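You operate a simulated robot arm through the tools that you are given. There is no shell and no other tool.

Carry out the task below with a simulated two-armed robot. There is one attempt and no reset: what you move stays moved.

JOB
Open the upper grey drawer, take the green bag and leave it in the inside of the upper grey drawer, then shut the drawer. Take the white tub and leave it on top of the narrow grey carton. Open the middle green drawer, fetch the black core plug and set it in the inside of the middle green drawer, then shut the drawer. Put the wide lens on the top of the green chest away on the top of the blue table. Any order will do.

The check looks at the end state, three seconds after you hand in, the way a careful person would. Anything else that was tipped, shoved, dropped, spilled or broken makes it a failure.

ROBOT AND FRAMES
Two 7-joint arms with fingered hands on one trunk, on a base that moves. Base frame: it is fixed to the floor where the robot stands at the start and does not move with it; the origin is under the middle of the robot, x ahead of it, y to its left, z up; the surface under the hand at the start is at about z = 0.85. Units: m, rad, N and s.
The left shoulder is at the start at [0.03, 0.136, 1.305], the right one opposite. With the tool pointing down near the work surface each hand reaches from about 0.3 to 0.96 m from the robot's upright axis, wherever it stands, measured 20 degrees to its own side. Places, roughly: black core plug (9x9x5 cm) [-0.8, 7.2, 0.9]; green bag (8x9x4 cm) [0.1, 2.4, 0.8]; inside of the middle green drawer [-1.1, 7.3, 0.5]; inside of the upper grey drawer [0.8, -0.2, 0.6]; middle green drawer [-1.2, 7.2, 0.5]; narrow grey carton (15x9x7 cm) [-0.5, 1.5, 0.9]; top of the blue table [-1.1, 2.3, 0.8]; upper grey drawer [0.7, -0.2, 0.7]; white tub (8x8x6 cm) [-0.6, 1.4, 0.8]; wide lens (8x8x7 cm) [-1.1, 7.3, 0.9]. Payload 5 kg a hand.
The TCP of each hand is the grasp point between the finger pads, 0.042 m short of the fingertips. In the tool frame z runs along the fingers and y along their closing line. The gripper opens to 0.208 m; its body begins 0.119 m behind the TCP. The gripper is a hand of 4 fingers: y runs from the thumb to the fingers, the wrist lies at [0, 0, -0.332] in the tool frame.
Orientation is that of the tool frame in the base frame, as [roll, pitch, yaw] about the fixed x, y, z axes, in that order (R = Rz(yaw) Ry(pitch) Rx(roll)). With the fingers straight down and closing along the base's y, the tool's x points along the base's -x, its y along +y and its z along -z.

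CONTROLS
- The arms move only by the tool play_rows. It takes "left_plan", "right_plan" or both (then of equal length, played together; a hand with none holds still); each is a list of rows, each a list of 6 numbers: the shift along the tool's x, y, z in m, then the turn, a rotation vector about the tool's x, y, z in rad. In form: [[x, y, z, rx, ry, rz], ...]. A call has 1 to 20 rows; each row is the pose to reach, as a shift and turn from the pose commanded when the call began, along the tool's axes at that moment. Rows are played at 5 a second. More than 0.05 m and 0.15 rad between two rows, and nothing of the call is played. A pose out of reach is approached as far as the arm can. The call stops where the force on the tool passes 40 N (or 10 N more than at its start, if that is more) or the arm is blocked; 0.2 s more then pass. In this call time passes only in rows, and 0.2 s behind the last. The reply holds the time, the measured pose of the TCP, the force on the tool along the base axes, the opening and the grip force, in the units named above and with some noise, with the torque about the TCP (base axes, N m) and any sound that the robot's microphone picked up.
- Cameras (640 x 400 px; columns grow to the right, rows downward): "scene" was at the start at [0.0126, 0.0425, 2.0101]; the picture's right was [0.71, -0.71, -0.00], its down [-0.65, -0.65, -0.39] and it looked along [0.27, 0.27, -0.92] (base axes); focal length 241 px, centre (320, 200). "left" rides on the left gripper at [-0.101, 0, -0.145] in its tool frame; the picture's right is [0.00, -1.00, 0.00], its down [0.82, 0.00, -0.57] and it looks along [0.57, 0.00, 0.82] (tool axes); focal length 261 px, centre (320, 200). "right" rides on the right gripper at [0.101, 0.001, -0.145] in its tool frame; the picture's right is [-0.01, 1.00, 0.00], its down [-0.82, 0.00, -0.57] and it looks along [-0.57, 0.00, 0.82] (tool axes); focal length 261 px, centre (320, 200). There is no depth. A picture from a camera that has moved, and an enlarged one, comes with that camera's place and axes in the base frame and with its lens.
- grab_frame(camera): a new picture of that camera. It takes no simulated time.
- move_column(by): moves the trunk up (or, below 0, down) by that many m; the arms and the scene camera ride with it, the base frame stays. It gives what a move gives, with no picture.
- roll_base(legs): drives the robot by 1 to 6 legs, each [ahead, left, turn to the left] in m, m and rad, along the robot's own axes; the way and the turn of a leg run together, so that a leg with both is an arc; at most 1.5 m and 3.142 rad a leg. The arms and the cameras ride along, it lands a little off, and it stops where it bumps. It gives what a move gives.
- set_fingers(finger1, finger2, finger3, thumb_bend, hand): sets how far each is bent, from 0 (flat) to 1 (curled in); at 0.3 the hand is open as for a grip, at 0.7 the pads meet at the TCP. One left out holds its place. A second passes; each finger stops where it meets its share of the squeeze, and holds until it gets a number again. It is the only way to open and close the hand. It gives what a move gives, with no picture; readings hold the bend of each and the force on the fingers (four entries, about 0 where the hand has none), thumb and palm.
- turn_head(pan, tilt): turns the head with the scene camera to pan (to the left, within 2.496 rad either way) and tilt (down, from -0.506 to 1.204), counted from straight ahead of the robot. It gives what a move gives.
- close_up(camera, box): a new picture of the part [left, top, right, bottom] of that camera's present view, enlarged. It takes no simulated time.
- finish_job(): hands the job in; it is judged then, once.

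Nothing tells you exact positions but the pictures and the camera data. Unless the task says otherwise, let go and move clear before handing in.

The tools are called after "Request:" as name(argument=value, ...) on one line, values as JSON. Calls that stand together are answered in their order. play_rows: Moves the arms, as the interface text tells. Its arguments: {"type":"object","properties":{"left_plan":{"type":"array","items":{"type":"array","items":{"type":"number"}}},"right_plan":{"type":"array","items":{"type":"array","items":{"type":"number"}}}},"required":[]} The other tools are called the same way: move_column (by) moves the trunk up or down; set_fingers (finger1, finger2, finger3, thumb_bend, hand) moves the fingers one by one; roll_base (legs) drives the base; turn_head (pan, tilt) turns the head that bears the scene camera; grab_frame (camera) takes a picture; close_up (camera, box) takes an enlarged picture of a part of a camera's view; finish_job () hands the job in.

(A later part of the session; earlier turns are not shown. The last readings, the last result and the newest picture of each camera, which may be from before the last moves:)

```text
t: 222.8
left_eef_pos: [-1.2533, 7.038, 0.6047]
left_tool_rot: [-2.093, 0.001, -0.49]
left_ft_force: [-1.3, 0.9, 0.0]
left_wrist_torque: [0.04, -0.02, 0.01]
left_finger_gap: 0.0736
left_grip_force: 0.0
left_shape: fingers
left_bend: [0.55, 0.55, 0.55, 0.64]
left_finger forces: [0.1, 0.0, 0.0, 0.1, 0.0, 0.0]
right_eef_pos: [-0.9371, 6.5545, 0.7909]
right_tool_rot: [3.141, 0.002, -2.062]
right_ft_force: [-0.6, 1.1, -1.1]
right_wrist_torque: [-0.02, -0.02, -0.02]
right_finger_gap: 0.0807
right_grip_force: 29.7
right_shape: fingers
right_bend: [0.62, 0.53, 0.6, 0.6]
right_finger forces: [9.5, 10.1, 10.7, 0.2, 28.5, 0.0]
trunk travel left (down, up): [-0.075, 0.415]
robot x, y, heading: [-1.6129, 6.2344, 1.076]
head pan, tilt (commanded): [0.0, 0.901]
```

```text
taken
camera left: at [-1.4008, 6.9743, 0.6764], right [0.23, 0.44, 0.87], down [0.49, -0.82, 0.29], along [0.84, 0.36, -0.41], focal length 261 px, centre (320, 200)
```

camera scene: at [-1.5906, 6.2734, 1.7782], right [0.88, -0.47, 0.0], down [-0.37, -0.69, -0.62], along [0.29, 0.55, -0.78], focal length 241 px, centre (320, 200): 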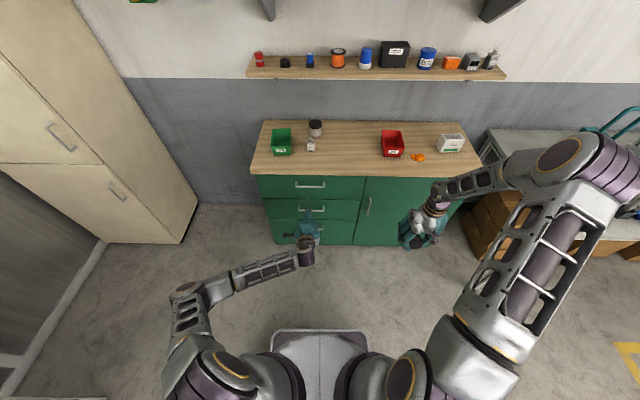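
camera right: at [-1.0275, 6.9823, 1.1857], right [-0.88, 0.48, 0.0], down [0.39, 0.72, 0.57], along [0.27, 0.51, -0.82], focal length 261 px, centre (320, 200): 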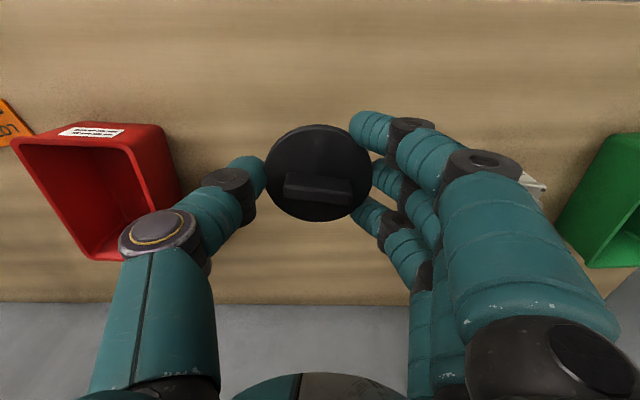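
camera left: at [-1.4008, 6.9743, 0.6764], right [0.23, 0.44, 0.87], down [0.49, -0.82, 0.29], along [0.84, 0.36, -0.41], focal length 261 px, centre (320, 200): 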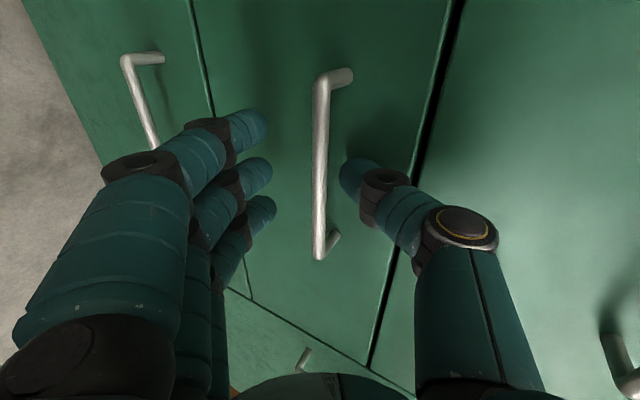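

Now the bar sits deeper between the pads. I'll close again.

Request:
set_fingers(hand="left", finger1=0.78, finger2=0.78, finger3=0.78, thumb_bend=0.72)

Request:
grab_frame(camera="left")

```text
t: 223.8
left_eef_pos: [-1.2538, 7.037, 0.6024]
left_tool_rot: [-2.095, 0.0, -0.49]
left_ft_force: [0.2, 1.1, -14.6]
left_wrist_torque: [-0.23, 0.1, -0.01]
left_finger_gap: 0.0357
left_grip_force: 21.1
left_shape: fingers
left_bend: [0.69, 0.69, 0.69, 0.68]
left_finger forces: [9.2, 9.6, 9.9, 0.0, 12.9, 0.0]
right_eef_pos: [-0.938, 6.5551, 0.7899]
right_tool_rot: [3.141, 0.003, -2.061]
right_ft_force: [-0.2, 1.2, -1.2]
right_wrist_torque: [0.03, -0.02, 0.03]
right_finger_gap: 0.0808
right_grip_force: 29.4
right_shape: fingers
right_bend: [0.62, 0.53, 0.6, 0.6]
right_finger forces: [9.6, 10.1, 10.6, 0.0, 28.5, 0.0]
trunk travel left (down, up): [-0.075, 0.415]
robot x, y, heading: [-1.6111, 6.2344, 1.081]
head pan, tilt (commanded): [0.0, 0.901]
```

```text
taken
camera left: at [-1.4009, 6.9743, 0.6751], right [0.23, 0.44, 0.87], down [0.49, -0.82, 0.29], along [0.84, 0.36, -0.41], focal length 261 px, centre (320, 200)
```

left: 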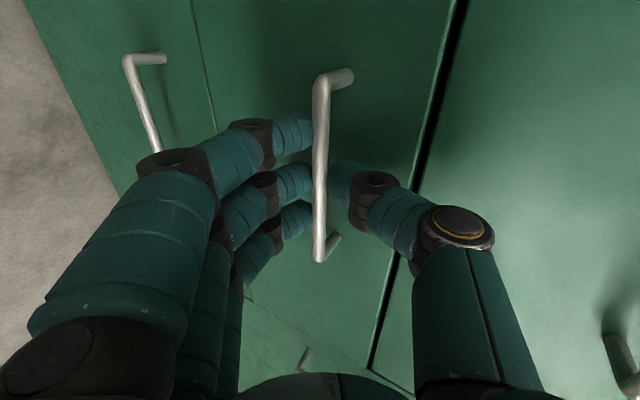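

Firm grip on the middle handle. Pulling gently.

Request:
play_rows(left_plan=[[0, 0.006, -0.0077, 0, 0, 0], [0, 0.011, -0.0163, 0, 0, 0], [0, 0.021, -0.0336, 0, 0, 0], [0, 0.031, -0.051, 0, 0, 0]])

Request:
grab_frame(camera="left")

```text
t: 224.8
left_eef_pos: [-1.2816, 6.9859, 0.6028]
left_tool_rot: [-2.093, -0.001, -0.489]
left_ft_force: [-7.1, 1.4, -7.1]
left_wrist_torque: [0.0, 0.09, 0.11]
left_finger_gap: 0.0351
left_grip_force: 20.1
left_shape: fingers
left_bend: [0.69, 0.69, 0.69, 0.68]
left_finger forces: [8.0, 8.4, 8.6, 0.0, 15.8, 0.0]
right_eef_pos: [-0.9369, 6.5545, 0.7915]
right_tool_rot: [3.141, 0.004, -2.062]
right_ft_force: [-0.6, -0.1, -0.6]
right_wrist_torque: [0.04, -0.01, -0.04]
right_finger_gap: 0.0808
right_grip_force: 29.7
right_shape: fingers
right_bend: [0.62, 0.53, 0.6, 0.6]
right_finger forces: [9.5, 10.1, 10.8, 0.0, 28.5, 0.0]
trunk travel left (down, up): [-0.075, 0.415]
robot x, y, heading: [-1.6129, 6.2335, 1.085]
head pan, tilt (commanded): [0.0, 0.901]
```

```text
taken
camera left: at [-1.4298, 6.9219, 0.6745], right [0.23, 0.44, 0.87], down [0.49, -0.82, 0.29], along [0.84, 0.36, -0.41], focal length 261 px, centre (320, 200)
```

left: 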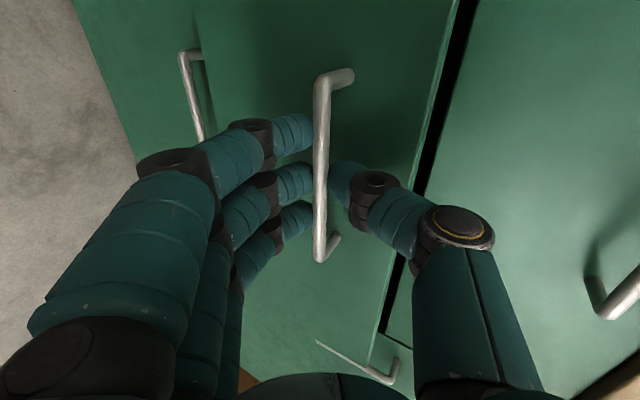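

The middle drawer is sliding out. I'll continue with a small sideways correction.

Request:
play_rows(left_plan=[[-0.001, 0.01, -0.0173, 0, 0, 0], [-0.0018, 0.02, -0.0346, 0, 0, 0], [-0.0025, 0.03, -0.052, 0, 0, 0], [-0.0032, 0.04, -0.0693, 0, 0, 0], [-0.004, 0.05, -0.0866, 0, 0, 0], [-0.0045, 0.06, -0.104, 0, 0, 0], [-0.005, 0.07, -0.121, 0, 0, 0], [-0.0055, 0.08, -0.1386, 0, 0, 0]])

Request:
grab_frame(camera="scene")

```text
t: 226.6
left_eef_pos: [-1.3627, 6.8452, 0.6022]
left_tool_rot: [-2.091, 0.0, -0.492]
left_ft_force: [0.3, -3.2, -9.1]
left_wrist_torque: [-0.13, 0.05, -0.04]
left_finger_gap: 0.0352
left_grip_force: 19.4
left_shape: fingers
left_bend: [0.69, 0.69, 0.69, 0.69]
left_finger forces: [8.2, 8.5, 8.4, 0.1, 14.6, 0.0]
right_eef_pos: [-0.9375, 6.5551, 0.7906]
right_tool_rot: [-3.141, 0.005, -2.062]
right_ft_force: [-0.3, 0.2, -0.4]
right_wrist_torque: [0.04, -0.04, -0.01]
right_finger_gap: 0.0809
right_grip_force: 29.5
right_shape: fingers
right_bend: [0.62, 0.53, 0.6, 0.6]
right_finger forces: [9.5, 10.2, 10.7, 0.0, 28.5, 0.0]
trunk travel left (down, up): [-0.075, 0.415]
robot x, y, heading: [-1.6179, 6.2338, 1.083]
head pan, tilt (commanded): [0.0, 0.901]
```

```text
taken
camera scene: at [-1.5914, 6.2735, 1.7783], right [0.88, -0.47, 0.0], down [-0.37, -0.69, -0.62], along [0.29, 0.55, -0.78], focal length 241 px, centre (320, 200)
```

scene: 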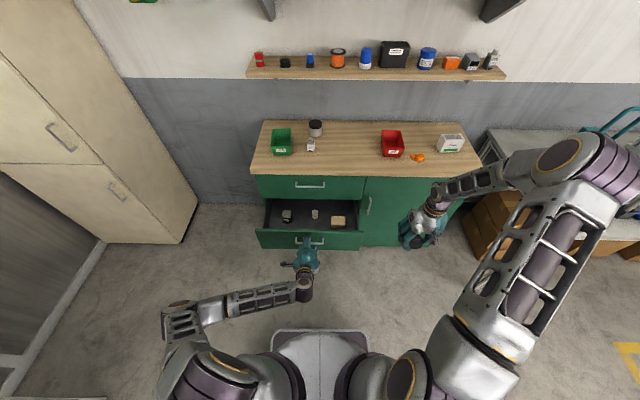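

It's about 22 cm open and there are three small items inside. I'll pull about 9 cm more.

Request:
play_rows(left_plan=[[-0.0003, 0.01, -0.0173, 0, 0, 0], [-0.0006, 0.02, -0.0346, 0, 0, 0], [-0.001, 0.03, -0.052, 0, 0, 0], [-0.0013, 0.04, -0.0693, 0, 0, 0], [-0.0015, 0.046, -0.0797, 0, 0, 0]])

Request:
close_up(camera="scene", box=[230, 160, 390, 280])

```text
t: 227.8
left_eef_pos: [-1.4075, 6.766, 0.6023]
left_tool_rot: [-2.092, 0.002, -0.488]
left_ft_force: [1.0, -2.9, -10.6]
left_wrist_torque: [-0.22, 0.1, -0.04]
left_finger_gap: 0.0353
left_grip_force: 18.6
left_shape: fingers
left_bend: [0.69, 0.69, 0.69, 0.69]
left_finger forces: [8.5, 8.5, 8.5, 0.0, 12.9, 0.0]
right_eef_pos: [-0.9358, 6.5538, 0.7909]
right_tool_rot: [-3.142, 0.005, -2.061]
right_ft_force: [-0.4, 0.7, -1.3]
right_wrist_torque: [0.02, 0.03, 0.0]
right_finger_gap: 0.0813
right_grip_force: 29.4
right_shape: fingers
right_bend: [0.62, 0.53, 0.6, 0.6]
right_finger forces: [9.6, 10.0, 10.7, 0.1, 28.4, 0.0]
trunk travel left (down, up): [-0.075, 0.415]
robot x, y, heading: [-1.6132, 6.2299, 1.081]
head pan, tilt (commanded): [0.0, 0.901]
```

```text
3.33 times, centred on (310, 220) of scene
camera zoom: at [-1.5912, 6.2738, 1.7782], right [0.88, -0.47, 0.0], down [-0.37, -0.69, -0.62], along [0.29, 0.55, -0.78], focal length 803 px, centre (353, 133)
```

zoom: 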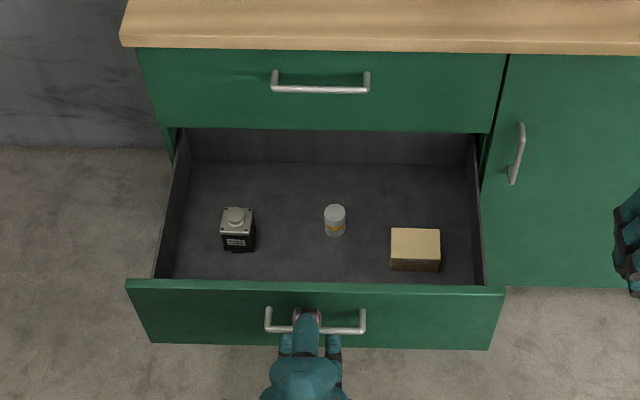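

The drawer is open about 31 cm with a motor, a small bottle and a wooden box inside. There's room for the plug at the front between motor and box. I'll release the handle and take the left hand away.

Request:
set_fingers(hand="left", finger1=0.54, finger2=0.54, finger3=0.54, thumb_bend=0.64)

Request:
play_rows(left_plan=[[0, 0, -0.02, 0, 0, 0], [0, 0, -0.05, 0, 0, 0], [0, 0, -0.085, 0, 0, 0], [-0.02, 0, -0.12, 0, 0, 0], [-0.06, 0, -0.125, 0, 0, 0], [-0.1, 0, -0.13, 0, 0, 0], [-0.14, 0, -0.13, 0, 0, 0], [-0.18, 0, -0.13, 0, 0, 0], [-0.22, 0, -0.13, 0, 0, 0], [-0.26, 0, -0.13, 0, 0, 0]])

Request:
close_up(camera="scene", box=[230, 160, 390, 280])

```text
t: 228.8
left_eef_pos: [-1.4071, 6.7654, 0.6026]
left_tool_rot: [-2.091, -0.001, -0.49]
left_ft_force: [-0.4, -0.3, 0.0]
left_wrist_torque: [-0.01, 0.0, 0.02]
left_finger_gap: 0.0755
left_grip_force: 0.0
left_shape: fingers
left_bend: [0.54, 0.54, 0.54, 0.64]
left_finger forces: [0.0, 0.0, 0.0, 0.0, 0.1, 0.0]
right_eef_pos: [-0.9365, 6.5531, 0.7907]
right_tool_rot: [-3.141, 0.003, -2.061]
right_ft_force: [-1.0, 0.1, 0.1]
right_wrist_torque: [0.03, 0.0, 0.03]
right_finger_gap: 0.0809
right_grip_force: 29.3
right_shape: fingers
right_bend: [0.62, 0.53, 0.6, 0.6]
right_finger forces: [9.6, 10.1, 10.6, 0.0, 28.5, 0.0]
trunk travel left (down, up): [-0.075, 0.415]
robot x, y, heading: [-1.6124, 6.2291, 1.081]
head pan, tilt (commanded): [0.0, 0.901]
```

```text
t: 231.0
left_eef_pos: [-1.6889, 6.789, 0.6658]
left_tool_rot: [-2.091, -0.001, -0.493]
left_ft_force: [-0.2, -0.6, 0.3]
left_wrist_torque: [-0.03, 0.01, -0.01]
left_finger_gap: 0.0761
left_grip_force: 0.0
left_shape: fingers
left_bend: [0.54, 0.54, 0.54, 0.64]
left_finger forces: [0.1, 0.0, 0.1, 0.0, 0.0, 0.1]
right_eef_pos: [-0.9363, 6.5538, 0.7914]
right_tool_rot: [3.141, 0.004, -2.064]
right_ft_force: [0.2, -0.4, -0.7]
right_wrist_torque: [-0.01, -0.06, -0.02]
right_finger_gap: 0.0808
right_grip_force: 29.7
right_shape: fingers
right_bend: [0.62, 0.53, 0.6, 0.6]
right_finger forces: [9.7, 10.2, 10.7, 0.0, 28.5, 0.0]
trunk travel left (down, up): [-0.075, 0.415]
robot x, y, heading: [-1.6123, 6.233, 1.082]
head pan, tilt (commanded): [0.0, 0.901]
```

```text
3.33 times, centred on (310, 220) of scene
camera zoom: at [-1.592, 6.273, 1.7783], right [0.88, -0.47, 0.0], down [-0.37, -0.69, -0.62], along [0.29, 0.55, -0.78], focal length 803 px, centre (353, 133)
```

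zoom: 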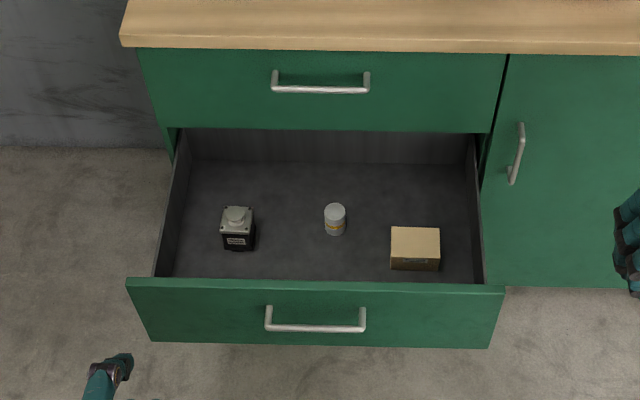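

The drawer stayed open. I'll bring the plug over the free spot at the front of the drawer, staying above its front panel.

Request:
play_rows(right_plan=[[-0.01, 0.045, 0, 0, 0, 0], [-0.022, 0.09, 0, 0, 0, 0], [-0.034, 0.135, 0, 0, 0, 0], [-0.046, 0.18, 0, 0, 0, 0], [-0.058, 0.225, 0, 0, 0, 0], [-0.07, 0.27, 0, 0, 0, 0], [-0.082, 0.315, 0, 0, 0, 0], [-0.094, 0.36, 0, 0, 0, 0], [-0.106, 0.405, 0, 0, 0, 0], [-0.118, 0.45, 0, 0, 0, 0], [-0.1325, 0.495, 0, 0, 0, 0]])

Request:
grab_frame(camera="right")

Request:
close_up(camera="scene", box=[230, 160, 390, 280])

```text
t: 233.4
left_eef_pos: [-1.6902, 6.7903, 0.6663]
left_tool_rot: [-2.093, -0.003, -0.492]
left_ft_force: [0.2, 0.0, -0.5]
left_wrist_torque: [0.03, -0.02, -0.02]
left_finger_gap: 0.0761
left_grip_force: 0.0
left_shape: fingers
left_bend: [0.54, 0.54, 0.54, 0.64]
left_finger forces: [0.0, 0.0, 0.0, 0.1, 0.0, 0.1]
right_eef_pos: [-1.3109, 6.9049, 0.7921]
right_tool_rot: [-3.139, 0.003, -2.064]
right_ft_force: [0.8, 0.5, -1.2]
right_wrist_torque: [-0.01, 0.07, 0.01]
right_finger_gap: 0.0807
right_grip_force: 29.2
right_shape: fingers
right_bend: [0.62, 0.53, 0.6, 0.6]
right_finger forces: [9.7, 10.0, 11.0, 0.0, 28.1, 0.0]
trunk travel left (down, up): [-0.075, 0.415]
robot x, y, heading: [-1.6114, 6.2329, 1.082]
head pan, tilt (commanded): [0.0, 0.901]
```

```text
taken
camera right: at [-1.3604, 6.8165, 0.9352], right [-0.88, 0.48, 0.0], down [0.39, 0.72, 0.57], along [0.28, 0.5, -0.82], focal length 261 px, centre (320, 200)
```

right: 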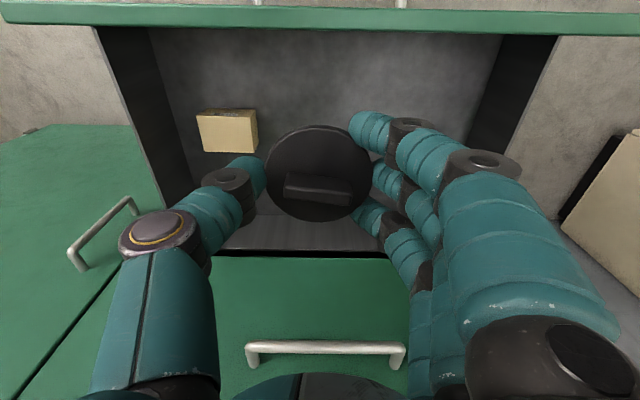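

```text
3.33 times, centred on (310, 220) of scene
camera zoom: at [-1.5927, 6.2743, 1.7782], right [0.88, -0.47, 0.0], down [-0.37, -0.69, -0.62], along [0.29, 0.55, -0.78], focal length 803 px, centre (353, 133)
```

zoom: 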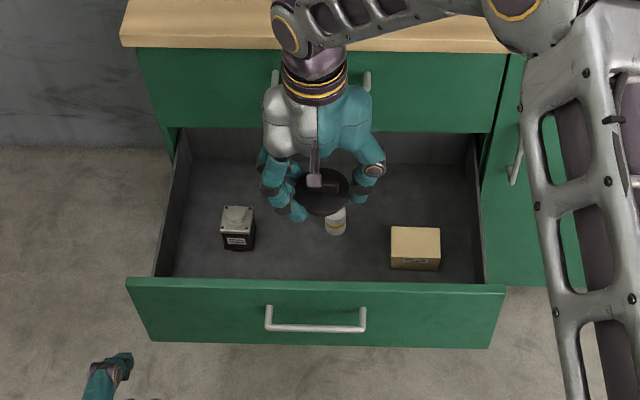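

The plug is over the free spot. I'll tilt the hand back 10° so its camera clears the front panel, and lower it into the drawer.

Request:
play_rows(right_plan=[[0, 0, 0.02, 0, 0.06, 0], [0, 0, 0.05, 0, 0.12, 0], [0, 0, 0.09, 0, 0.175, 0], [0, 0, 0.13, 0, 0.175, 0], [0, 0, 0.17, 0, 0.175, 0], [0, 0, 0.2, 0, 0.175, 0]])

Request:
grab_frame(camera="right")

Request:
close_up(camera="scene", box=[230, 160, 390, 280])

```text
t: 234.8
left_eef_pos: [-1.6883, 6.7897, 0.6676]
left_tool_rot: [-2.093, -0.001, -0.492]
left_ft_force: [0.1, 0.2, -0.6]
left_wrist_torque: [-0.02, 0.02, -0.02]
left_finger_gap: 0.0763
left_grip_force: 0.1
left_shape: fingers
left_bend: [0.54, 0.54, 0.54, 0.64]
left_finger forces: [0.0, 0.0, 0.0, 0.0, 0.1, 0.0]
right_eef_pos: [-1.3081, 6.9055, 0.5894]
right_tool_rot: [-3.14, -0.172, -2.063]
right_ft_force: [-0.5, 1.1, -0.1]
right_wrist_torque: [-0.12, 0.06, -0.03]
right_finger_gap: 0.0806
right_grip_force: 29.7
right_shape: fingers
right_bend: [0.62, 0.53, 0.6, 0.6]
right_finger forces: [9.7, 10.0, 11.2, 0.1, 28.0, 0.0]
trunk travel left (down, up): [-0.075, 0.415]
robot x, y, heading: [-1.6143, 6.2309, 1.085]
head pan, tilt (commanded): [0.0, 0.901]
```

```text
taken
camera right: at [-1.3463, 6.8398, 0.75], right [-0.88, 0.48, 0.0], down [0.43, 0.8, 0.42], along [0.2, 0.37, -0.91], focal length 261 px, centre (320, 200)
```

right: 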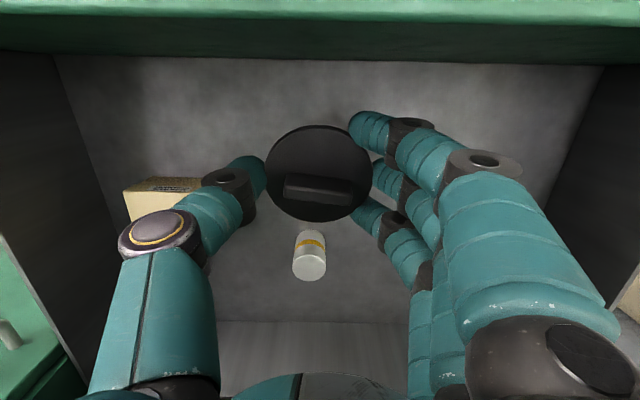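

```text
3.33 times, centred on (310, 220) of scene
camera zoom: at [-1.5916, 6.274, 1.7782], right [0.88, -0.47, 0.0], down [-0.37, -0.69, -0.62], along [0.29, 0.55, -0.78], focal length 803 px, centre (353, 133)
```

zoom: 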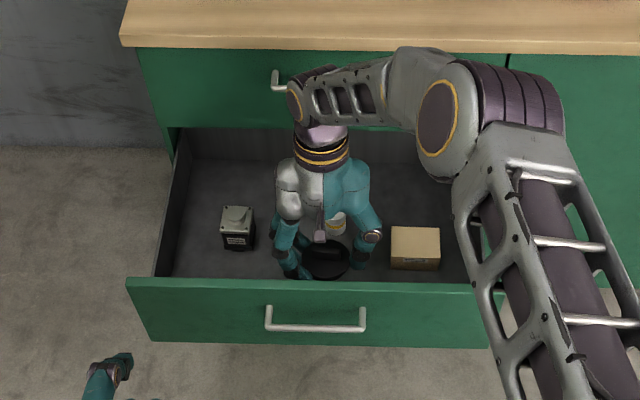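

The bottle shows clear beyond the disc. I'll lower further in small steps until the floor is felt.

Request:
play_rows(right_plan=[[-0.0034, 0, 0.0197, 0, 0, 0], [-0.006, 0, 0.0345, 0, 0, 0], [-0.0075, 0, 0.0433, 0, 0, 0]])

Request:
play_rows(right_plan=[[-0.0006, 0, 0.0035, 0, 0, 0], [-0.0012, 0, 0.007, 0, 0, 0]])

Request:
grab_frame(camera="right")

```text
t: 235.6
left_eef_pos: [-1.6892, 6.7889, 0.6665]
left_tool_rot: [-2.091, 0.0, -0.492]
left_ft_force: [-0.6, -0.3, 0.6]
left_wrist_torque: [-0.02, 0.04, 0.01]
left_finger_gap: 0.0761
left_grip_force: 0.0
left_shape: fingers
left_bend: [0.54, 0.54, 0.54, 0.64]
left_finger forces: [0.0, 0.0, 0.0, 0.0, 0.0, 0.0]
right_eef_pos: [-1.3101, 6.9045, 0.5466]
right_tool_rot: [-3.141, -0.17, -2.062]
right_ft_force: [-0.4, 0.2, -0.1]
right_wrist_torque: [0.02, 0.0, 0.01]
right_finger_gap: 0.0808
right_grip_force: 28.9
right_shape: fingers
right_bend: [0.62, 0.53, 0.6, 0.6]
right_finger forces: [9.8, 10.0, 11.0, 0.1, 28.0, 0.0]
trunk travel left (down, up): [-0.075, 0.415]
robot x, y, heading: [-1.6146, 6.2319, 1.081]
head pan, tilt (commanded): [0.0, 0.901]
```

```text
t: 236.2
left_eef_pos: [-1.6893, 6.789, 0.6678]
left_tool_rot: [-2.09, -0.001, -0.491]
left_ft_force: [0.3, 0.0, 0.6]
left_wrist_torque: [-0.02, 0.0, 0.02]
left_finger_gap: 0.0764
left_grip_force: 0.1
left_shape: fingers
left_bend: [0.54, 0.54, 0.54, 0.64]
left_finger forces: [0.0, 0.0, 0.0, 0.0, 0.1, 0.0]
right_eef_pos: [-1.3095, 6.9053, 0.5404]
right_tool_rot: [3.141, -0.17, -2.062]
right_ft_force: [0.5, 0.2, 0.0]
right_wrist_torque: [0.01, -0.02, 0.02]
right_finger_gap: 0.0805
right_grip_force: 29.2
right_shape: fingers
right_bend: [0.62, 0.53, 0.6, 0.6]
right_finger forces: [9.8, 10.0, 11.1, 0.0, 28.1, 0.1]
trunk travel left (down, up): [-0.075, 0.415]
robot x, y, heading: [-1.6108, 6.2301, 1.08]
head pan, tilt (commanded): [0.0, 0.901]
```

```text
taken
camera right: at [-1.3471, 6.8397, 0.6994], right [-0.88, 0.48, 0.0], down [0.43, 0.8, 0.42], along [0.2, 0.37, -0.91], focal length 261 px, centre (320, 200)
```

right: 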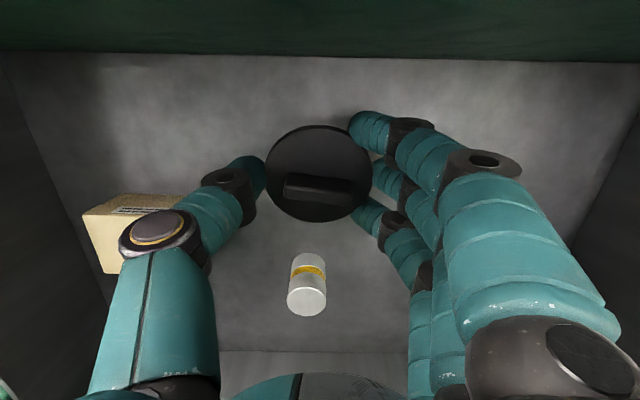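

Still no contact. I'll continue down in small steps.

Request:
play_rows(right_plan=[[-0.0006, 0, 0.0035, 0, 0, 0], [-0.0012, 0, 0.007, 0, 0, 0], [-0.0017, 0, 0.01, 0, 0, 0]])

```text
t: 237.0
left_eef_pos: [-1.6894, 6.7894, 0.6664]
left_tool_rot: [-2.092, 0.001, -0.49]
left_ft_force: [-1.2, -0.1, 0.2]
left_wrist_torque: [-0.01, -0.01, -0.01]
left_finger_gap: 0.0763
left_grip_force: 0.1
left_shape: fingers
left_bend: [0.54, 0.54, 0.54, 0.64]
left_finger forces: [0.0, 0.1, 0.1, 0.1, 0.0, 0.0]
right_eef_pos: [-1.3118, 6.9054, 0.5303]
right_tool_rot: [-3.141, -0.172, -2.062]
right_ft_force: [0.3, -0.4, -1.2]
right_wrist_torque: [0.03, -0.01, -0.02]
right_finger_gap: 0.0805
right_grip_force: 29.1
right_shape: fingers
right_bend: [0.62, 0.53, 0.6, 0.6]
right_finger forces: [9.9, 9.9, 11.1, 0.1, 28.0, 0.1]
trunk travel left (down, up): [-0.075, 0.415]
robot x, y, heading: [-1.6135, 6.2326, 1.076]
head pan, tilt (commanded): [0.0, 0.901]
```

Request:
play_rows(right_plan=[[-0.0006, 0, 0.0035, 0, 0, 0], [-0.0012, 0, 0.007, 0, 0, 0], [-0.0017, 0, 0.01, 0, 0, 0]])

Request:
grab_frame(camera="right")

```text
t: 237.8
left_eef_pos: [-1.6886, 6.7887, 0.6668]
left_tool_rot: [-2.092, -0.001, -0.49]
left_ft_force: [0.1, -0.1, 0.1]
left_wrist_torque: [0.01, -0.01, 0.02]
left_finger_gap: 0.0765
left_grip_force: 0.0
left_shape: fingers
left_bend: [0.54, 0.54, 0.54, 0.64]
left_finger forces: [0.0, 0.0, 0.0, 0.1, 0.0, 0.0]
right_eef_pos: [-1.3098, 6.9071, 0.5199]
right_tool_rot: [-3.141, -0.17, -2.061]
right_ft_force: [0.2, 0.2, -0.2]
right_wrist_torque: [0.0, 0.01, 0.02]
right_finger_gap: 0.0806
right_grip_force: 29.4
right_shape: fingers
right_bend: [0.62, 0.53, 0.6, 0.6]
right_finger forces: [9.8, 10.0, 11.1, 0.1, 27.9, 0.0]
trunk travel left (down, up): [-0.075, 0.415]
robot x, y, heading: [-1.6155, 6.2331, 1.08]
head pan, tilt (commanded): [0.0, 0.901]
```

```text
taken
camera right: at [-1.3477, 6.8397, 0.6792], right [-0.88, 0.48, 0.0], down [0.43, 0.8, 0.42], along [0.2, 0.37, -0.91], focal length 261 px, centre (320, 200)
```

right: 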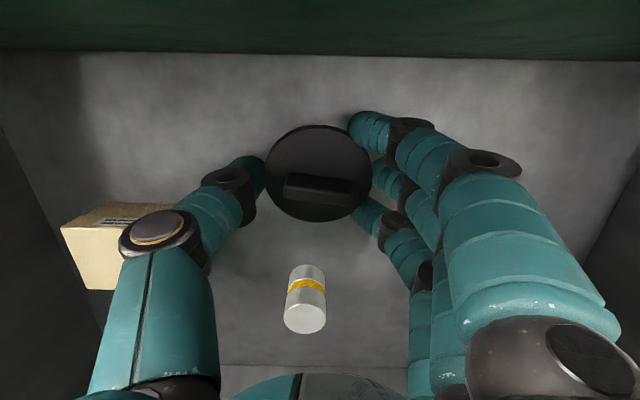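

No contact yet; the floor must be just below. I'll continue gently.

Request:
play_rows(right_plan=[[-0.0006, 0, 0.0035, 0, 0, 0], [-0.0012, 0, 0.007, 0, 0, 0], [-0.0015, 0, 0.009, 0, 0, 0]])

Request:
close_up(camera="scene", box=[260, 190, 370, 270])

```text
t: 238.6
left_eef_pos: [-1.6882, 6.7888, 0.6671]
left_tool_rot: [-2.093, 0.0, -0.49]
left_ft_force: [-0.4, 0.5, -0.1]
left_wrist_torque: [0.01, 0.02, -0.02]
left_finger_gap: 0.0763
left_grip_force: 0.0
left_shape: fingers
left_bend: [0.54, 0.54, 0.54, 0.64]
left_finger forces: [0.0, 0.1, 0.1, 0.1, 0.1, 0.0]
right_eef_pos: [-1.3113, 6.9062, 0.5101]
right_tool_rot: [-3.141, -0.171, -2.063]
right_ft_force: [-0.3, -0.3, -0.3]
right_wrist_torque: [0.03, 0.03, 0.0]
right_finger_gap: 0.0805
right_grip_force: 28.9
right_shape: fingers
right_bend: [0.62, 0.53, 0.6, 0.6]
right_finger forces: [9.8, 10.0, 11.1, 0.0, 27.9, 0.1]
trunk travel left (down, up): [-0.075, 0.415]
robot x, y, heading: [-1.6158, 6.2317, 1.083]
head pan, tilt (commanded): [0.0, 0.901]
```

```text
5.00 times, centred on (315, 230) of scene
camera zoom: at [-1.5917, 6.2734, 1.7783], right [0.88, -0.47, 0.0], down [-0.37, -0.69, -0.62], along [0.29, 0.55, -0.78], focal length 1204 px, centre (345, 50)
```

zoom: 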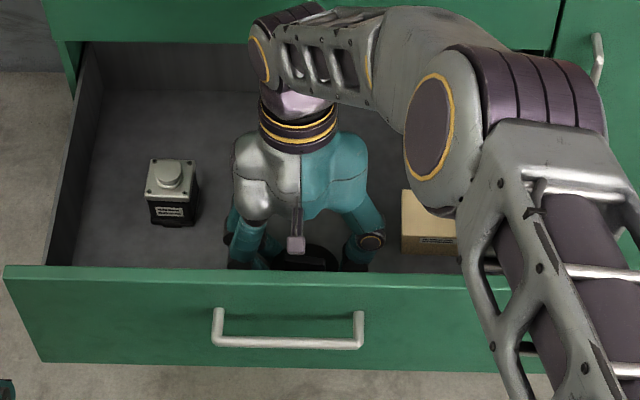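

Request:
play_rows(right_plan=[[-0.0006, 0, 0.0035, 0, 0, 0], [-0.0012, 0, 0.007, 0, 0, 0], [-0.0017, 0, 0.01, 0, 0, 0]])

```text
t: 239.5
left_eef_pos: [-1.6899, 6.7897, 0.6668]
left_tool_rot: [-2.091, 0.0, -0.49]
left_ft_force: [0.4, 0.8, 0.0]
left_wrist_torque: [-0.01, -0.03, 0.0]
left_finger_gap: 0.0763
left_grip_force: 0.1
left_shape: fingers
left_bend: [0.54, 0.54, 0.54, 0.64]
left_finger forces: [0.1, 0.0, 0.0, 0.0, 0.1, 0.1]
right_eef_pos: [-1.3087, 6.9134, 0.5073]
right_tool_rot: [3.138, -0.162, -2.063]
right_ft_force: [2.6, 0.7, 20.3]
right_wrist_torque: [0.99, 0.18, -0.16]
right_finger_gap: 0.0808
right_grip_force: 42.3
right_shape: fingers
right_bend: [0.62, 0.53, 0.59, 0.6]
right_finger forces: [9.4, 8.4, 36.4, 0.1, 31.0, 0.1]
trunk travel left (down, up): [-0.075, 0.415]
robot x, y, heading: [-1.6109, 6.2312, 1.084]
head pan, tilt (commanded): [0.0, 0.901]
stopped in row 3 (right hand): the force on the tool passed its limit at 42 N (the readings are from after the stop); the commanded pose is now the measured one
```

Finger 3 and the plug have reached the drawer floor. I'll release the plug here and rise slowly.

Request:
play_rows(right_plan=[[0.0003, 0, -0.002, 0, 0, 0], [0.0005, 0, -0.003, 0, 0, 0]])

Request:
set_fingers(hand="right", finger1=0.5, finger2=0.5, finger3=0.5, thumb_bend=0.5)

Request:
grab_frame(camera="right")

```text
t: 240.1
left_eef_pos: [-1.6893, 6.7885, 0.6679]
left_tool_rot: [-2.09, 0.001, -0.49]
left_ft_force: [-0.2, 0.8, 0.5]
left_wrist_torque: [0.02, -0.01, 0.01]
left_finger_gap: 0.0762
left_grip_force: 0.1
left_shape: fingers
left_bend: [0.54, 0.54, 0.54, 0.64]
left_finger forces: [0.1, 0.1, 0.0, 0.0, 0.0, 0.0]
right_eef_pos: [-1.311, 6.9097, 0.5074]
right_tool_rot: [3.137, -0.165, -2.062]
right_ft_force: [2.7, -1.1, 13.9]
right_wrist_torque: [0.6, 0.12, -0.06]
right_finger_gap: 0.0806
right_grip_force: 39.3
right_shape: fingers
right_bend: [0.62, 0.53, 0.59, 0.6]
right_finger forces: [9.7, 8.7, 28.9, 0.0, 30.4, 0.0]
trunk travel left (down, up): [-0.075, 0.415]
robot x, y, heading: [-1.6131, 6.2344, 1.08]
head pan, tilt (commanded): [0.0, 0.901]
```

```text
t: 241.1
left_eef_pos: [-1.6895, 6.7889, 0.6682]
left_tool_rot: [-2.092, 0.001, -0.491]
left_ft_force: [-0.3, -0.2, 0.4]
left_wrist_torque: [-0.01, -0.01, 0.02]
left_finger_gap: 0.0761
left_grip_force: 0.1
left_shape: fingers
left_bend: [0.54, 0.54, 0.54, 0.64]
left_finger forces: [0.0, 0.0, 0.0, 0.0, 0.0, 0.0]
right_eef_pos: [-1.3107, 6.9101, 0.5089]
right_tool_rot: [3.138, -0.166, -2.063]
right_ft_force: [4.1, -2.1, 11.1]
right_wrist_torque: [0.48, 0.02, -0.16]
right_finger_gap: 0.1196
right_grip_force: 5.2
right_shape: fingers
right_bend: [0.5, 0.5, 0.54, 0.5]
right_finger forces: [0.0, 0.1, 11.3, 0.0, 0.0, 0.0]
trunk travel left (down, up): [-0.075, 0.415]
robot x, y, heading: [-1.618, 6.2339, 1.083]
head pan, tilt (commanded): [0.0, 0.901]
```

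```text
taken
camera right: at [-1.3478, 6.843, 0.6673], right [-0.88, 0.48, 0.0], down [0.43, 0.79, 0.43], along [0.2, 0.38, -0.9], focal length 261 px, centre (320, 200)
```

right: 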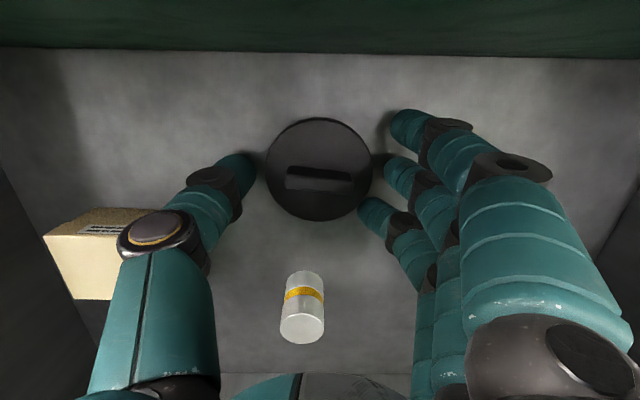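

The plug lies flat on the drawer floor. I'll rise straight out and move the right arm back to its side.

Request:
play_rows(right_plan=[[0.0026, 0.002, -0.0148, 0, 0, 0], [0.0068, 0.002, -0.0394, 0, 0, 0], [0.0145, 0.002, -0.0837, 0, 0, 0], [0.0222, 0.002, -0.128, 0, -0.06, 0], [0.0308, 0.002, -0.177, 0, -0.12, 0], [0.0393, 0.002, -0.2265, 0, -0.17, 0], [0.0445, 0.002, -0.256, 0, -0.17, 0]])

Request:
play_rows(right_plan=[[0.01, -0.045, 0, 0, 0, 0], [0.02, -0.09, 0, 0, 0, 0], [0.03, -0.135, 0, 0, 0, 0], [0.04, -0.18, 0, 0, 0, 0], [0.05, -0.225, 0, 0, 0, 0], [0.06, -0.27, 0, 0, 0, 0], [0.07, -0.315, 0, 0, 0, 0], [0.08, -0.36, 0, 0, 0, 0], [0.09, -0.4, 0, 0, 0, 0]])

Request:
close_up(camera="scene", box=[230, 160, 390, 280])

```text
refused: row 6 steps farther than a row can; nothing moved
```

```text
t: 242.2
left_eef_pos: [-1.6907, 6.7906, 0.6663]
left_tool_rot: [-2.094, 0.0, -0.488]
left_ft_force: [0.1, -0.7, 0.2]
left_wrist_torque: [-0.01, -0.02, -0.03]
left_finger_gap: 0.0759
left_grip_force: 0.1
left_shape: fingers
left_bend: [0.54, 0.54, 0.54, 0.64]
left_finger forces: [0.0, 0.0, 0.0, 0.0, 0.0, 0.0]
right_eef_pos: [-1.175, 6.7905, 0.5151]
right_tool_rot: [3.122, -0.162, -2.054]
right_ft_force: [-13.7, 6.9, -0.3]
right_wrist_torque: [-0.34, -0.55, 0.07]
right_finger_gap: 0.1163
right_grip_force: 7.7
right_shape: fingers
right_bend: [0.5, 0.5, 0.5, 0.5]
right_finger forces: [0.1, 0.0, 0.0, 0.0, 15.2, 0.0]
trunk travel left (down, up): [-0.075, 0.415]
robot x, y, heading: [-1.6092, 6.2315, 1.083]
head pan, tilt (commanded): [0.0, 0.901]
stopped in row 5 (right hand): the force on the tool passed its limit at 57 N (the readings are from after the stop); the commanded pose is now the measured one
```

```text
3.33 times, centred on (310, 220) of scene
camera zoom: at [-1.593, 6.2744, 1.7782], right [0.88, -0.47, 0.0], down [-0.37, -0.69, -0.62], along [0.29, 0.55, -0.78], focal length 803 px, centre (353, 133)
```

zoom: 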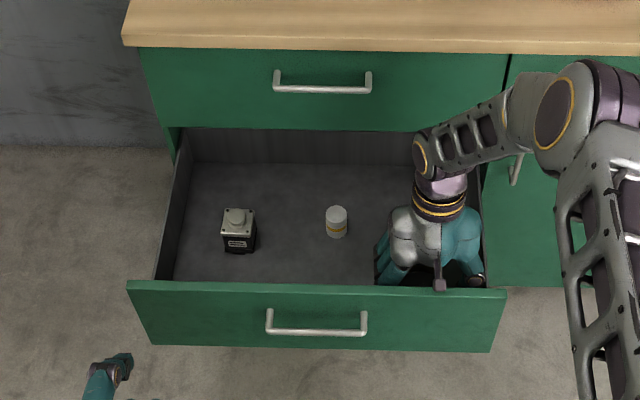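

My lift was refused and the sideways move ran while the hand was still in the drawer, so it swept right and stopped on contact. I need to see what moved before doing anything else.

Request:
grab_frame(camera="right")

Request:
close_up(camera="scene", box=[290, 190, 390, 260])

Request:
grab_frame(camera="left")

```text
taken
camera right: at [-1.2097, 6.7222, 0.6745], right [-0.88, 0.47, 0.02], down [0.43, 0.79, 0.43], along [0.19, 0.39, -0.9], focal length 261 px, centre (320, 200)
```

right: 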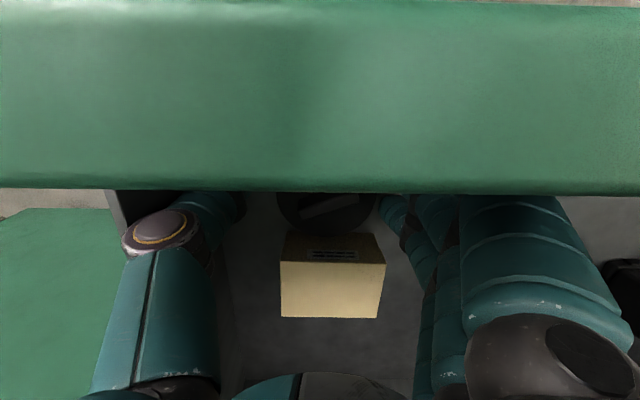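

```text
5.71 times, centred on (340, 225) of scene
camera zoom: at [-1.593, 6.2744, 1.7782], right [0.88, -0.47, 0.0], down [-0.37, -0.69, -0.62], along [0.29, 0.55, -0.78], focal length 1377 px, centre (206, 57)
```

zoom: 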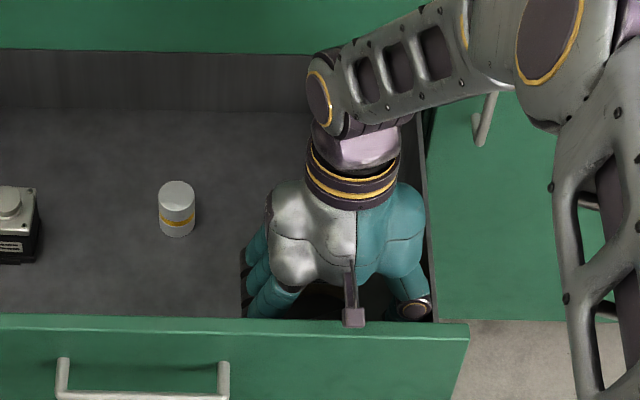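

```text
taken
camera left: at [-1.8379, 6.7257, 0.7386], right [0.23, 0.44, 0.87], down [0.49, -0.82, 0.29], along [0.84, 0.36, -0.41], focal length 261 px, centre (320, 200)
```

left: 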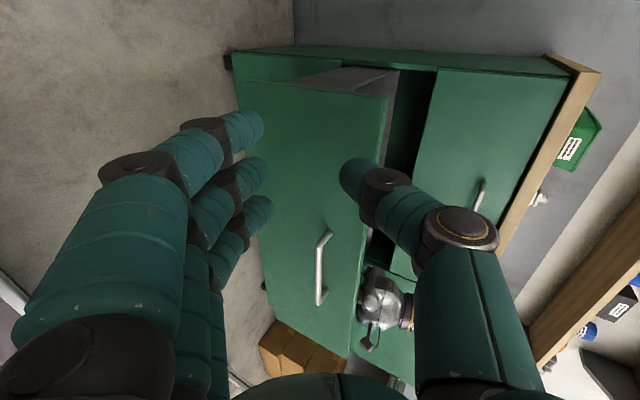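

The wooden box looks unmoved; the fingers only swept the plug to the right, in front of the box, and the thumb touched the drawer's side wall. I'll ease left a centimetre and lift straight up slowly.

Request:
play_rows(right_plan=[[0, 0.008, 0, 0, 0, 0], [0.0016, 0.012, -0.01, 0, 0, 0], [0.005, 0.012, -0.03, 0, 0, 0], [0.01, 0.012, -0.06, 0, 0, 0], [0.0165, 0.012, -0.1, 0, 0, 0], [0.023, 0.012, -0.14, 0, 0, 0], [0.0295, 0.012, -0.18, 0, 0, 0], [0.036, 0.012, -0.22, 0, 0, 0]])

Request:
grab_frame(camera="right")

Request:
close_up(camera="scene", box=[230, 160, 390, 280])

```text
t: 244.0
left_eef_pos: [-1.6908, 6.7877, 0.6664]
left_tool_rot: [-2.091, -0.001, -0.488]
left_ft_force: [-0.3, -0.5, 0.3]
left_wrist_torque: [0.0, 0.01, 0.0]
left_finger_gap: 0.0762
left_grip_force: 0.0
left_shape: fingers
left_bend: [0.54, 0.54, 0.54, 0.64]
left_finger forces: [0.0, 0.0, 0.0, 0.0, 0.0, 0.0]
right_eef_pos: [-1.1787, 6.7933, 0.7387]
right_tool_rot: [3.124, -0.164, -2.056]
right_ft_force: [-0.9, -1.1, -1.0]
right_wrist_torque: [0.09, -0.16, 0.01]
right_finger_gap: 0.1201
right_grip_force: 0.0
right_shape: fingers
right_bend: [0.5, 0.5, 0.5, 0.5]
right_finger forces: [0.1, 0.0, 0.1, 0.0, 0.0, 0.1]
trunk travel left (down, up): [-0.075, 0.415]
robot x, y, heading: [-1.6154, 6.2345, 1.082]
head pan, tilt (commanded): [0.0, 0.901]
```

```text
taken
camera right: at [-1.2138, 6.7246, 0.8982], right [-0.88, 0.47, 0.02], down [0.43, 0.79, 0.43], along [0.19, 0.39, -0.9], focal length 261 px, centre (320, 200)
```

right: 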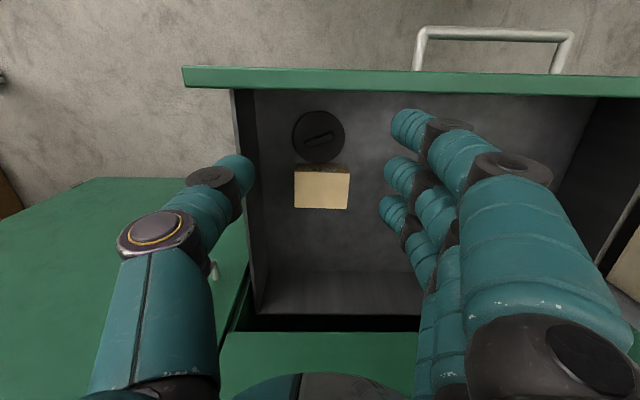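

```text
3.33 times, centred on (310, 220) of scene
camera zoom: at [-1.5925, 6.2727, 1.7784], right [0.88, -0.47, 0.0], down [-0.37, -0.69, -0.62], along [0.29, 0.55, -0.78], focal length 803 px, centre (353, 133)
```

zoom: 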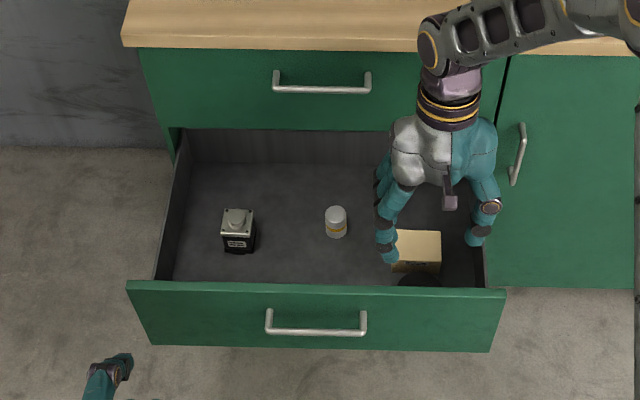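

Good news: the plug is flat on the drawer floor right in front of the wooden box, and the other items stand where they were. I'll raise the right hand further and, only after confirming, move it aside.

Request:
play_rows(right_plan=[[0.007, 0, -0.04, 0, 0, 0], [0.013, 0, -0.08, 0, 0, 0], [0.02, -0.03, -0.1, 0, -0.04, 0], [0.025, -0.07, -0.1, 0, -0.08, 0], [0.03, -0.11, -0.1, 0, -0.12, 0], [0.035, -0.15, -0.1, 0, -0.16, 0], [0.04, -0.19, -0.1, 0, -0.16, 0], [0.045, -0.23, -0.1, 0, -0.16, 0]])

Request:
close_up(camera="scene", box=[230, 160, 390, 280])

```text
t: 245.8
left_eef_pos: [-1.6891, 6.7885, 0.6679]
left_tool_rot: [-2.091, 0.0, -0.49]
left_ft_force: [0.4, 0.3, 1.0]
left_wrist_torque: [-0.03, 0.04, 0.03]
left_finger_gap: 0.0762
left_grip_force: 0.0
left_shape: fingers
left_bend: [0.54, 0.54, 0.54, 0.64]
left_finger forces: [0.1, 0.1, 0.0, 0.0, 0.1, 0.1]
right_eef_pos: [-0.9868, 6.661, 0.8398]
right_tool_rot: [3.126, -0.001, -2.055]
right_ft_force: [-0.4, -0.4, -0.4]
right_wrist_torque: [-0.01, 0.0, 0.02]
right_finger_gap: 0.1204
right_grip_force: 0.0
right_shape: fingers
right_bend: [0.5, 0.5, 0.5, 0.5]
right_finger forces: [0.0, 0.1, 0.1, 0.0, 0.1, 0.1]
trunk travel left (down, up): [-0.075, 0.415]
robot x, y, heading: [-1.6106, 6.2342, 1.081]
head pan, tilt (commanded): [0.0, 0.901]
```

```text
3.33 times, centred on (310, 220) of scene
camera zoom: at [-1.5909, 6.2725, 1.7783], right [0.88, -0.47, 0.0], down [-0.37, -0.69, -0.62], along [0.29, 0.55, -0.78], focal length 803 px, centre (353, 133)
```

zoom: 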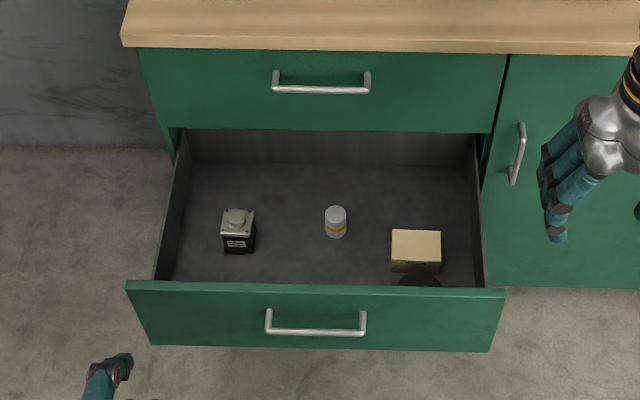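

All items in the drawer are in place and the right hand is clear. Now I'll bring the left hand back to the handle to shut the drawer.

Request:
play_rows(left_plan=[[0.04, 0, 0, 0, 0, 0], [0.08, 0, 0, 0, 0, 0], [0.12, 0, 0, 0, 0, 0], [0.16, 0, 0.003, 0, 0, 0], [0.2, 0, 0.005, 0, 0, 0], [0.24, 0, 0.01, 0, 0, 0], [0.26, 0, 0.04, 0, 0, 0], [0.26, 0, 0.075, 0, 0, 0], [0.26, 0, 0.095, 0, 0, 0]])

Request:
grab_frame(camera="left")

```text
t: 247.8
left_eef_pos: [-1.4184, 6.7377, 0.6176]
left_tool_rot: [-2.093, -0.003, -0.492]
left_ft_force: [-0.4, 0.0, -0.4]
left_wrist_torque: [0.0, 0.01, -0.01]
left_finger_gap: 0.0762
left_grip_force: 0.0
left_shape: fingers
left_bend: [0.54, 0.54, 0.54, 0.64]
left_finger forces: [0.0, 0.0, 0.1, 0.0, 0.1, 0.1]
right_eef_pos: [-0.9869, 6.659, 0.8406]
right_tool_rot: [3.124, -0.002, -2.06]
right_ft_force: [0.3, -0.4, -0.2]
right_wrist_torque: [0.02, 0.01, -0.01]
right_finger_gap: 0.1205
right_grip_force: 0.0
right_shape: fingers
right_bend: [0.5, 0.5, 0.5, 0.5]
right_finger forces: [0.1, 0.1, 0.0, 0.1, 0.0, 0.0]
trunk travel left (down, up): [-0.075, 0.415]
robot x, y, heading: [-1.6134, 6.2312, 1.085]
head pan, tilt (commanded): [0.0, 0.901]
```

```text
taken
camera left: at [-1.5672, 6.6747, 0.6906], right [0.23, 0.44, 0.87], down [0.49, -0.82, 0.29], along [0.84, 0.36, -0.41], focal length 261 px, centre (320, 200)
```

left: 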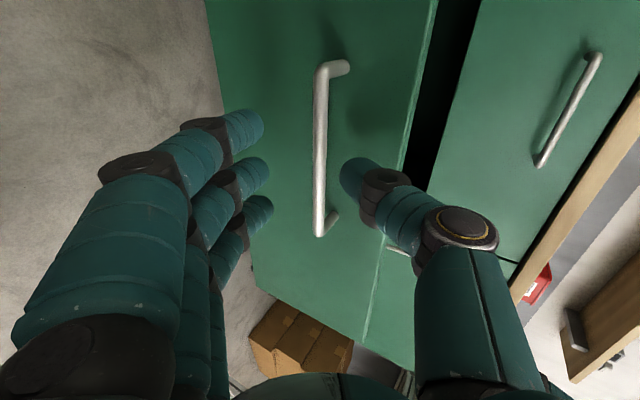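

The handle lines up as before. I'll advance and grip it.

Request:
play_rows(left_plan=[[0, 0.001, 0.016, 0, 0, 0], [0, 0.001, 0.03, 0, 0, 0]])

Request:
set_fingers(hand="left", finger1=0.78, finger2=0.78, finger3=0.78, thumb_bend=0.72)

Request:
grab_frame(camera="left")

```text
t: 248.4
left_eef_pos: [-1.4086, 6.7617, 0.6026]
left_tool_rot: [-2.09, 0.0, -0.489]
left_ft_force: [-0.3, -0.6, -0.1]
left_wrist_torque: [0.02, 0.0, 0.01]
left_finger_gap: 0.0758
left_grip_force: 0.7
left_shape: fingers
left_bend: [0.54, 0.54, 0.54, 0.64]
left_finger forces: [0.1, 0.0, 0.0, 0.0, 1.1, 0.0]
right_eef_pos: [-0.9865, 6.6593, 0.8392]
right_tool_rot: [3.124, -0.002, -2.057]
right_ft_force: [0.0, -0.4, -0.3]
right_wrist_torque: [-0.03, 0.0, -0.05]
right_finger_gap: 0.1204
right_grip_force: 0.1
right_shape: fingers
right_bend: [0.5, 0.5, 0.5, 0.5]
right_finger forces: [0.1, 0.0, 0.1, 0.0, 0.1, 0.0]
trunk travel left (down, up): [-0.075, 0.415]
robot x, y, heading: [-1.615, 6.2316, 1.081]
head pan, tilt (commanded): [0.0, 0.901]
```

```text
t: 249.4
left_eef_pos: [-1.4093, 6.7596, 0.6018]
left_tool_rot: [-2.095, 0.0, -0.487]
left_ft_force: [0.9, -0.6, -19.6]
left_wrist_torque: [-0.36, 0.16, -0.01]
left_finger_gap: 0.0349
left_grip_force: 21.5
left_shape: fingers
left_bend: [0.69, 0.69, 0.69, 0.71]
left_finger forces: [10.7, 10.9, 11.0, 0.0, 10.2, 0.0]
right_eef_pos: [-0.9858, 6.6606, 0.8388]
right_tool_rot: [3.124, -0.003, -2.06]
right_ft_force: [-1.1, 0.6, 0.5]
right_wrist_torque: [-0.02, -0.01, -0.02]
right_finger_gap: 0.1203
right_grip_force: 0.1
right_shape: fingers
right_bend: [0.5, 0.5, 0.5, 0.5]
right_finger forces: [0.1, 0.1, 0.0, 0.1, 0.1, 0.0]
trunk travel left (down, up): [-0.075, 0.415]
robot x, y, heading: [-1.6152, 6.233, 1.082]
head pan, tilt (commanded): [0.0, 0.901]
```

```text
taken
camera left: at [-1.5565, 6.6979, 0.6742], right [0.23, 0.44, 0.87], down [0.49, -0.82, 0.29], along [0.84, 0.36, -0.41], focal length 261 px, centre (320, 200)
```

left: 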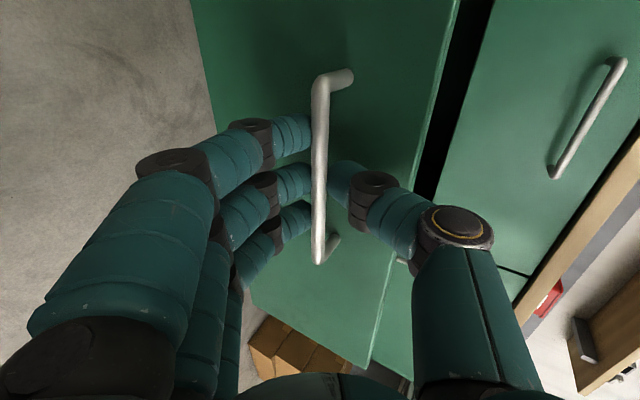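

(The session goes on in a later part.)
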